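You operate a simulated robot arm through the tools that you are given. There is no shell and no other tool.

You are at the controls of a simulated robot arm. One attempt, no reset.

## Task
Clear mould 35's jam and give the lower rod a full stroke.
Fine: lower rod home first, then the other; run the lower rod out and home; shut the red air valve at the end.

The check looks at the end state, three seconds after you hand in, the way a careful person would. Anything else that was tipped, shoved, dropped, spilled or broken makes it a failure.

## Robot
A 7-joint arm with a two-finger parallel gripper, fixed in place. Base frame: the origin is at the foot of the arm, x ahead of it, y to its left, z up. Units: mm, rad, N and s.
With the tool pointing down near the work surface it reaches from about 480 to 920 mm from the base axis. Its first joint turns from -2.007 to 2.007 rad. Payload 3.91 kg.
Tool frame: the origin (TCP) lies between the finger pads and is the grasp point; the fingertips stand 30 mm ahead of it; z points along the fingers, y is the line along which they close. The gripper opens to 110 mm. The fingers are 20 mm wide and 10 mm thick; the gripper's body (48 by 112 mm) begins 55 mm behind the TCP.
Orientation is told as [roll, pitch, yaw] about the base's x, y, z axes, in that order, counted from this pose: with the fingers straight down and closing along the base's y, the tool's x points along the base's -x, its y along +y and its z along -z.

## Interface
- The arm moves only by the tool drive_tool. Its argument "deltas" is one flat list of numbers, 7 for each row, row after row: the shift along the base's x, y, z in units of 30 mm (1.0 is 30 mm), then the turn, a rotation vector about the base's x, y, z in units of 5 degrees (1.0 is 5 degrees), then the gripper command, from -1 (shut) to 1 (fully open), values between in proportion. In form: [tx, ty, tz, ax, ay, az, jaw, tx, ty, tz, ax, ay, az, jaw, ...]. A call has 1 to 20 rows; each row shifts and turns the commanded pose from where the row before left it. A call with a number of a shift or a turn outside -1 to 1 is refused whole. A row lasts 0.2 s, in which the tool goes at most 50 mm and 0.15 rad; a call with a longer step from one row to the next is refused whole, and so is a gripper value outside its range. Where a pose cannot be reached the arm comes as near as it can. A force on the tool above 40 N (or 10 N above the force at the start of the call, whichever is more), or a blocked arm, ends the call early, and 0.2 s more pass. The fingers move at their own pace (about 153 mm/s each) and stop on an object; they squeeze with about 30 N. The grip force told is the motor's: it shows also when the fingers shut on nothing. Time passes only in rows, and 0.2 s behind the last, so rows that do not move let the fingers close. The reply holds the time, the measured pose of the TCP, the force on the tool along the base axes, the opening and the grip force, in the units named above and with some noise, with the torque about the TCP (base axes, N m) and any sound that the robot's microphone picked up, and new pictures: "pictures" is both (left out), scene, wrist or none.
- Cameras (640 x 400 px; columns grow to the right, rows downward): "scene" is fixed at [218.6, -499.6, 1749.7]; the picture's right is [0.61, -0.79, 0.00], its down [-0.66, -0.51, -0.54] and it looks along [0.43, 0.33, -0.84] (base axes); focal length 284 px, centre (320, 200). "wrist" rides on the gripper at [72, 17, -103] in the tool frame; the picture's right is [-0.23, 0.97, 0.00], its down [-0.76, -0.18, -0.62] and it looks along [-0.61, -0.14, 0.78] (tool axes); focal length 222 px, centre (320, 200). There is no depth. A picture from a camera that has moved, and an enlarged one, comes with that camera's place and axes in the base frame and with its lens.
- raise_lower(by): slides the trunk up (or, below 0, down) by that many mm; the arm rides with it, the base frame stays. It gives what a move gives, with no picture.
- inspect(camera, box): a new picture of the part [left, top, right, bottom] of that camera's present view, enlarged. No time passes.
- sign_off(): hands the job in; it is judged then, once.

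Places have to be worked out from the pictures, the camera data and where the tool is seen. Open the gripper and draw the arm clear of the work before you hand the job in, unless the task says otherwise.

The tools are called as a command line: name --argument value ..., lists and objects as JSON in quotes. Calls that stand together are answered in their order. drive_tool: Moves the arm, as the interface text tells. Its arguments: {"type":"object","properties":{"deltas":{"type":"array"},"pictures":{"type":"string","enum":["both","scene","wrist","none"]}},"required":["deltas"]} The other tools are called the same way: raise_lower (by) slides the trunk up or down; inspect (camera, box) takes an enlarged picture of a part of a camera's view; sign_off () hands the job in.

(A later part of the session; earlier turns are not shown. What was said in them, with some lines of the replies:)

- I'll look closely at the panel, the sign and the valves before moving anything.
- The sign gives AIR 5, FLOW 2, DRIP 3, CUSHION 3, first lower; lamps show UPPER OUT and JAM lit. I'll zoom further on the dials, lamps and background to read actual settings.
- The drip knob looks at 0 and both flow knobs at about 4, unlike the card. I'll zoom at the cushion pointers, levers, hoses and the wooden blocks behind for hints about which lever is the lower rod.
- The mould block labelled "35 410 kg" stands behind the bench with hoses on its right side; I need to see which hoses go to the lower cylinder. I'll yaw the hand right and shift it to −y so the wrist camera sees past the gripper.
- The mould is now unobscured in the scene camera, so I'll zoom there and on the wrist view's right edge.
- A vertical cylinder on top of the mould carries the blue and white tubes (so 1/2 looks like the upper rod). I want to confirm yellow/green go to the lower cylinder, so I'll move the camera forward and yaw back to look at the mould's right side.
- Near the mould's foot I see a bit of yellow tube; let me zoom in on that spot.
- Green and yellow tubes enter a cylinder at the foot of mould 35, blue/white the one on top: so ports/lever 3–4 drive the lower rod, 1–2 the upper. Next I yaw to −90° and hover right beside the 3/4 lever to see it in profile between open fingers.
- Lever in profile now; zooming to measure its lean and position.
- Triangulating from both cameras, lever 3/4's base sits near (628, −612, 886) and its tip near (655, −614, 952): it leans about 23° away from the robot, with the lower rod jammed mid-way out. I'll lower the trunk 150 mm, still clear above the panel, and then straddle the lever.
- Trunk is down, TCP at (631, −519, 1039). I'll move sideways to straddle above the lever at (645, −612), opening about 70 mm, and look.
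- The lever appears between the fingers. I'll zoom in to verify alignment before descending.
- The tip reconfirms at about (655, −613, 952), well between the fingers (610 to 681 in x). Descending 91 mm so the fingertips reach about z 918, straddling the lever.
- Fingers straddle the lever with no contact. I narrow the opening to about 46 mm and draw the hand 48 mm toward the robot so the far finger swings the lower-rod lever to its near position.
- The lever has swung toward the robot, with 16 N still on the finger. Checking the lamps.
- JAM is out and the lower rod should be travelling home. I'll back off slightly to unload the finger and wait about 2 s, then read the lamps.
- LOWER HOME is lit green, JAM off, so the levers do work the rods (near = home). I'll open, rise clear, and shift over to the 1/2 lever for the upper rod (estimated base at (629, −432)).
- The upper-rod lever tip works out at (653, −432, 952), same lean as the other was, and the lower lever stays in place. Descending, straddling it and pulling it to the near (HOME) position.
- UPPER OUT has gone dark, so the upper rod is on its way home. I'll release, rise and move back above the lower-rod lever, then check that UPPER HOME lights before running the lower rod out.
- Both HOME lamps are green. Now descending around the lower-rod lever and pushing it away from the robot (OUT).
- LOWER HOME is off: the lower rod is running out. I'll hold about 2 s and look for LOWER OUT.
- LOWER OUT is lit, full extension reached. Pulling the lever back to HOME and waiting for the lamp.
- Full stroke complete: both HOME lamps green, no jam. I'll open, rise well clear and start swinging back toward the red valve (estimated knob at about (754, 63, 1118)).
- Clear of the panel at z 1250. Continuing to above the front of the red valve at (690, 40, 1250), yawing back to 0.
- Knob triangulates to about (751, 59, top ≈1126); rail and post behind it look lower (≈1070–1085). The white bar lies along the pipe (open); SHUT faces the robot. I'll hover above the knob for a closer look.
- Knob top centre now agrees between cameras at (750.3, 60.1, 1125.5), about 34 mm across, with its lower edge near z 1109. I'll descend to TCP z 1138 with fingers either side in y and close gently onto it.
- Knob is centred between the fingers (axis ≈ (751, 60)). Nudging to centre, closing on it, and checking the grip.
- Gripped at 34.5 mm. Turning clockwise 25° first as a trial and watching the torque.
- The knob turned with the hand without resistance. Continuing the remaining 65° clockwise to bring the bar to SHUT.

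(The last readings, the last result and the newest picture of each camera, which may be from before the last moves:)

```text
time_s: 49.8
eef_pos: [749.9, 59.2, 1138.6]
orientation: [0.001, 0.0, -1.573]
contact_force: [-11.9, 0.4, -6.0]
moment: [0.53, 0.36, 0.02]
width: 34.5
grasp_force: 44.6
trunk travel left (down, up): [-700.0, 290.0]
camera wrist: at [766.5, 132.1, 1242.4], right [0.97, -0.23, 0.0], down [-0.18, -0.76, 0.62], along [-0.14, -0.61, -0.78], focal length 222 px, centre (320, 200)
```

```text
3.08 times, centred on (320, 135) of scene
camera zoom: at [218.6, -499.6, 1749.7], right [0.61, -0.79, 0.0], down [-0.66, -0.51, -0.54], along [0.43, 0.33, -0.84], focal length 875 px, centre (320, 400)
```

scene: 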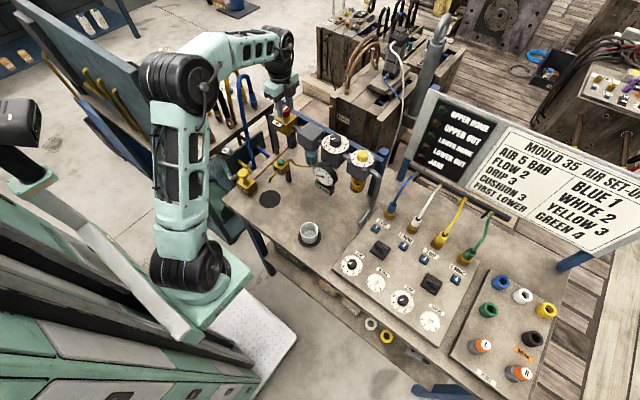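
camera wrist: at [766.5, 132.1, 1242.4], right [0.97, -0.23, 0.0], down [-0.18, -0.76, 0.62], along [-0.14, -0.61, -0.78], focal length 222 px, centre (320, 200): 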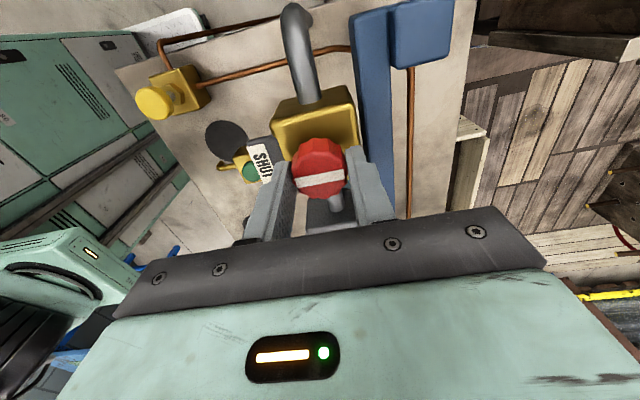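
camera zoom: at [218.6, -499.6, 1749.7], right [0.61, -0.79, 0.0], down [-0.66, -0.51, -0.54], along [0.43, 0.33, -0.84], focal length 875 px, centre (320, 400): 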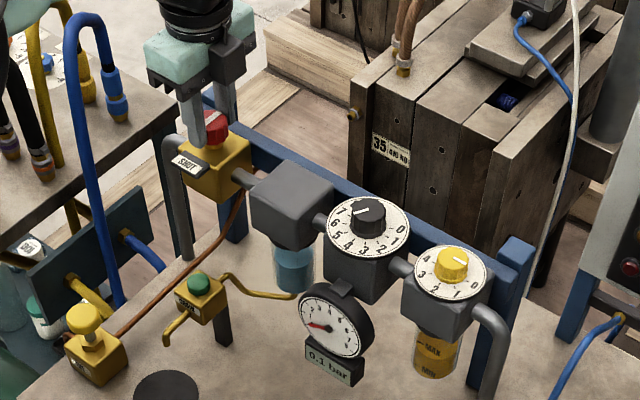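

The bar now points at SHUT and the gauge is bleeding down to 0.1 bar. Releasing the knob, rising clear, and re-checking lamps, gauge and valve.

drive_tool --deltas '[0, 0, 0, 0, 0, 0, 0, 0, 0, 0, 0, 0, 0, 0, 0, 0, 0.3, 0, 0, 0, 0.1, 0, 0, 0.5, 0, 0, 0, 0.1, 0, 0, 0.5, 0, 0, 0, 0.1, 0, 0, 0.5, 0, 0, 0, 0.3, 0, 0, 1, 0, 0, 0, 0.3, 0, 0, 1, 0, 0, 0, 0.3, 0, 0, 1, 0, 0, 0, 0.3]'

inspect --camera "scene" --box '[240, 70, 400, 200]'

inspect --camera "scene" --box '[410, 85, 510, 175]'

inspect --camera "scene" --box '[265, 95, 305, 125]'

inspect --camera "scene" --box '[330, 200, 490, 340]'

```text
time_s: 51.8
eef_pos: [751.1, 58.9, 1285.0]
orientation: [0.0, 0.0, -1.572]
contact_force: [0.2, -0.3, 0.3]
moment: [-0.01, 0.03, -0.03]
width: 71.4
grasp_force: 0.0
trunk travel left (down, up): [-700.0, 290.0]
camera wrist: at [766.9, 131.7, 1388.8], right [0.97, -0.23, 0.0], down [-0.18, -0.76, 0.62], along [-0.14, -0.61, -0.78], focal length 222 px, centre (320, 200)
```

scene: 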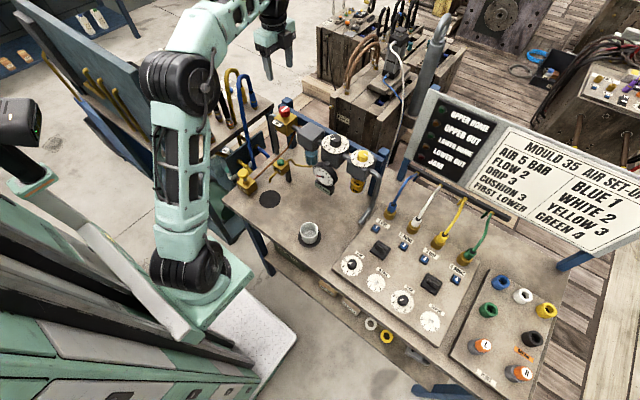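
wrist: 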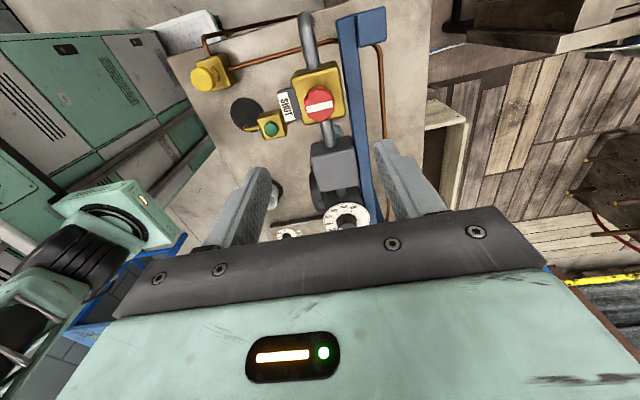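

```text
3.08 times, centred on (320, 135) of scene
camera zoom: at [218.6, -499.6, 1749.7], right [0.61, -0.79, 0.0], down [-0.66, -0.51, -0.54], along [0.43, 0.33, -0.84], focal length 875 px, centre (320, 400)
```

zoom: 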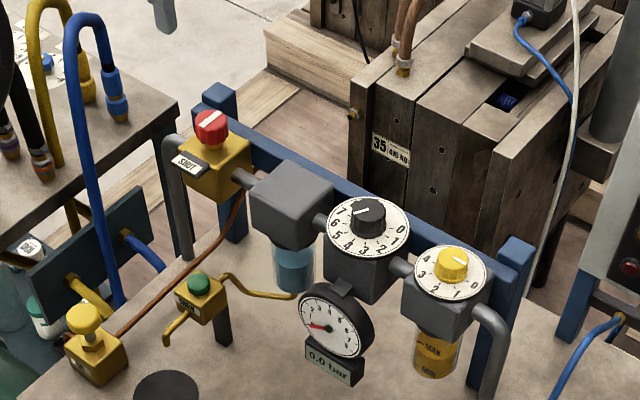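

```text
4.44 times, centred on (460, 130) of scene
camera zoom: at [218.6, -499.6, 1749.7], right [0.61, -0.79, 0.0], down [-0.66, -0.51, -0.54], along [0.43, 0.33, -0.84], focal length 1264 px, centre (-302, 511)
```

zoom: 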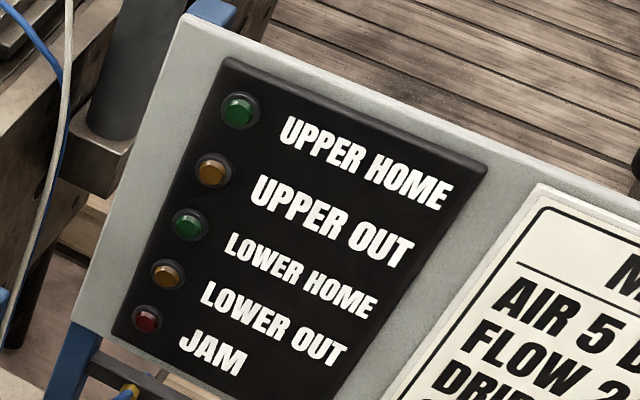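

```text
13.33 times, centred on (285, 110) of scene
camera zoom: at [218.6, -499.6, 1749.7], right [0.61, -0.79, 0.0], down [-0.66, -0.51, -0.54], along [0.43, 0.33, -0.84], focal length 3791 px, centre (787, 1400)
```

zoom: 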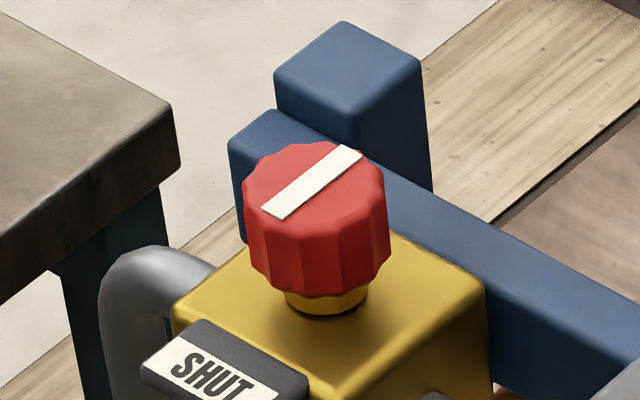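

```text
2.86 times, centred on (410, 270) of scene
camera zoom: at [218.6, -499.6, 1749.7], right [0.61, -0.79, 0.0], down [-0.66, -0.51, -0.54], along [0.43, 0.33, -0.84], focal length 812 px, centre (63, 0)
```

zoom: 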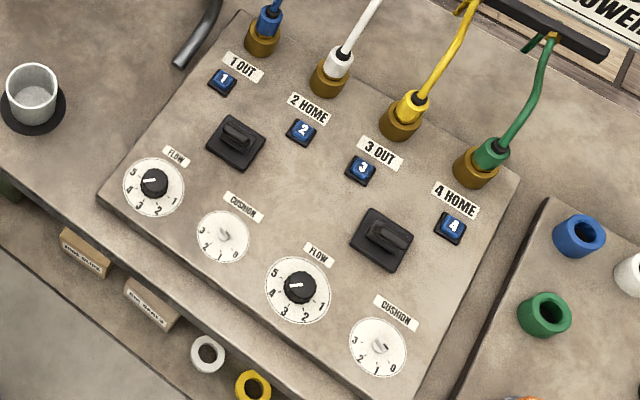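

Gauge reads 0.0 bar, the red valve's bar points at SHUT, and both levers sit at HOME; the lamps went dark only once the air dropped. Nothing else looks disturbed, so I'll open the gripper fully and draw the arm back and up.

drive_tool --deltas '[0, 0, 1, 0, 0, 0, 1, 0, 0, 1, 0, 0, 0, 1, -0.5, 0, 1, 0, 0, 0, 1, -0.8, 0, 0.5, 0, 0, 0.5, 1, -0.8, 0, 0.5, 0, 0, 0.5, 1, -0.8, 0, 0, 0, 0, 0.5, 1, -0.8, 0, 0, 0, 0, 0.5, 1, -0.8, 0, 0, 0, 0, 0.5, 1, 0, 0, 0, 0, 0, 0, 1, 0, 0, 0, 0, 0, 0, 1]'

inspect --camera "scene" --box '[210, 80, 530, 380]'

```text
time_s: 54.0
eef_pos: [613.8, 58.6, 1402.7]
orientation: [0.001, 0.0, -1.355]
contact_force: [-0.5, -0.4, -0.3]
moment: [0.0, 0.01, 0.01]
width: 110.1
grasp_force: 0.1
trunk travel left (down, up): [-700.0, 290.0]
camera wrist: at [613.7, 133.6, 1506.7], right [1.0, -0.01, 0.0], down [-0.01, -0.78, 0.62], along [-0.01, -0.62, -0.78], focal length 222 px, centre (320, 200)
```

scene: 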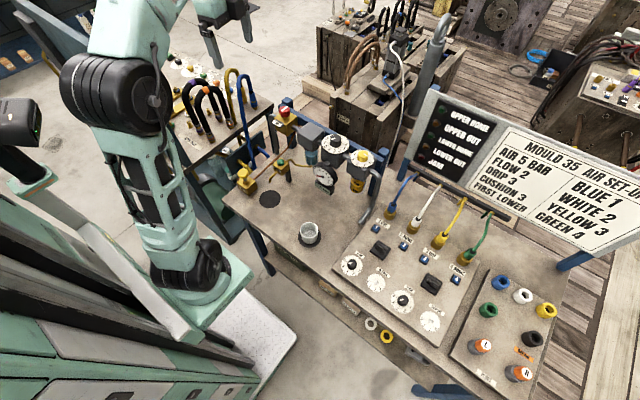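
wrist: 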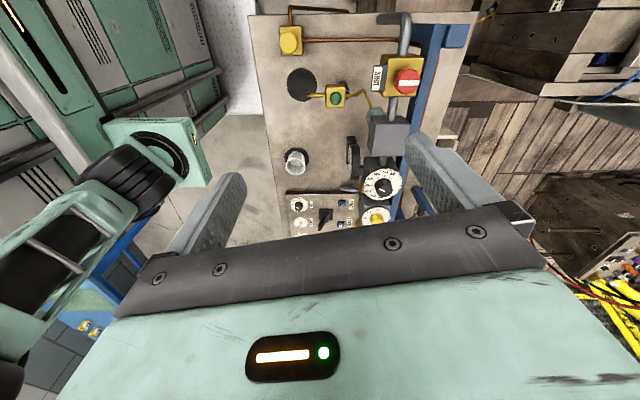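

```text
1.33 times, centred on (370, 230) of scene
camera zoom: at [218.6, -499.6, 1749.7], right [0.61, -0.79, 0.0], down [-0.66, -0.51, -0.54], along [0.43, 0.33, -0.84], focal length 379 px, centre (253, 160)
```

zoom: 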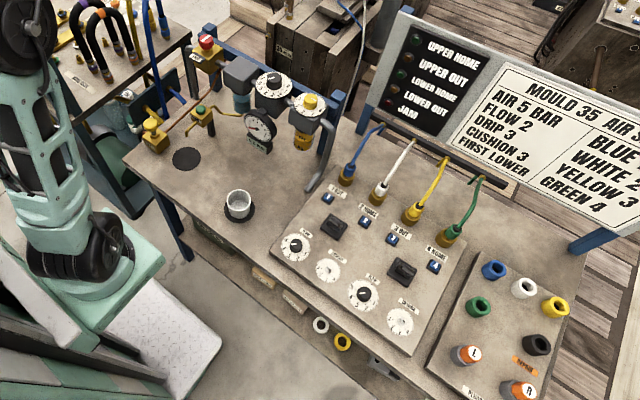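

The lower rod was homed first, then the upper. The lower rod then ran fully out and home, each step confirmed by its lamp, and the red valve is shut with the gauge at 0.0 bar. The gripper is open, the arm is clear and nothing else has moved, so I'm handing in.

sign_off

```text
The job is handed in.
```

I cleared mould 35's jam and gave the lower rod a full stroke, then handed the job in. The hand-in was accepted, but I haven't seen a verdict.

| Step | What I did | What confirmed it |
|---|---|---|
| 1 | Pulled the 3/4 lever to home the lower rod | JAM went out, LOWER HOME lit |
| 2 | Pulled the 1/2 lever to home the upper rod | UPPER OUT went out, UPPER HOME lit |
| 3 | Ran the lower rod out | LOWER OUT lit |
| 4 | Ran the lower rod home | LOWER HOME lit again |
| 5 | Turned the red air valve a quarter turn to SHUT | Gauge fell to 0.0 bar |

I worked out which lever drove which rod by following the tubes. Green and yellow go to the cylinder at the mould's foot, blue and white to the one on top. The lamps agreed when I moved each lever.

All the lamps are dark now, and they went out as the air was shut off. Both levers are still at HOME.

**Settings:** several knobs don't match the mould 35 card, and I left them alone because you didn't ask for them to be changed. Both flow knobs are at about 4 (the card says 2), and both cushions and the drip are at 0 (the card says 3). The rods moved without any sound being picked up, but the stroke was run at those settings.
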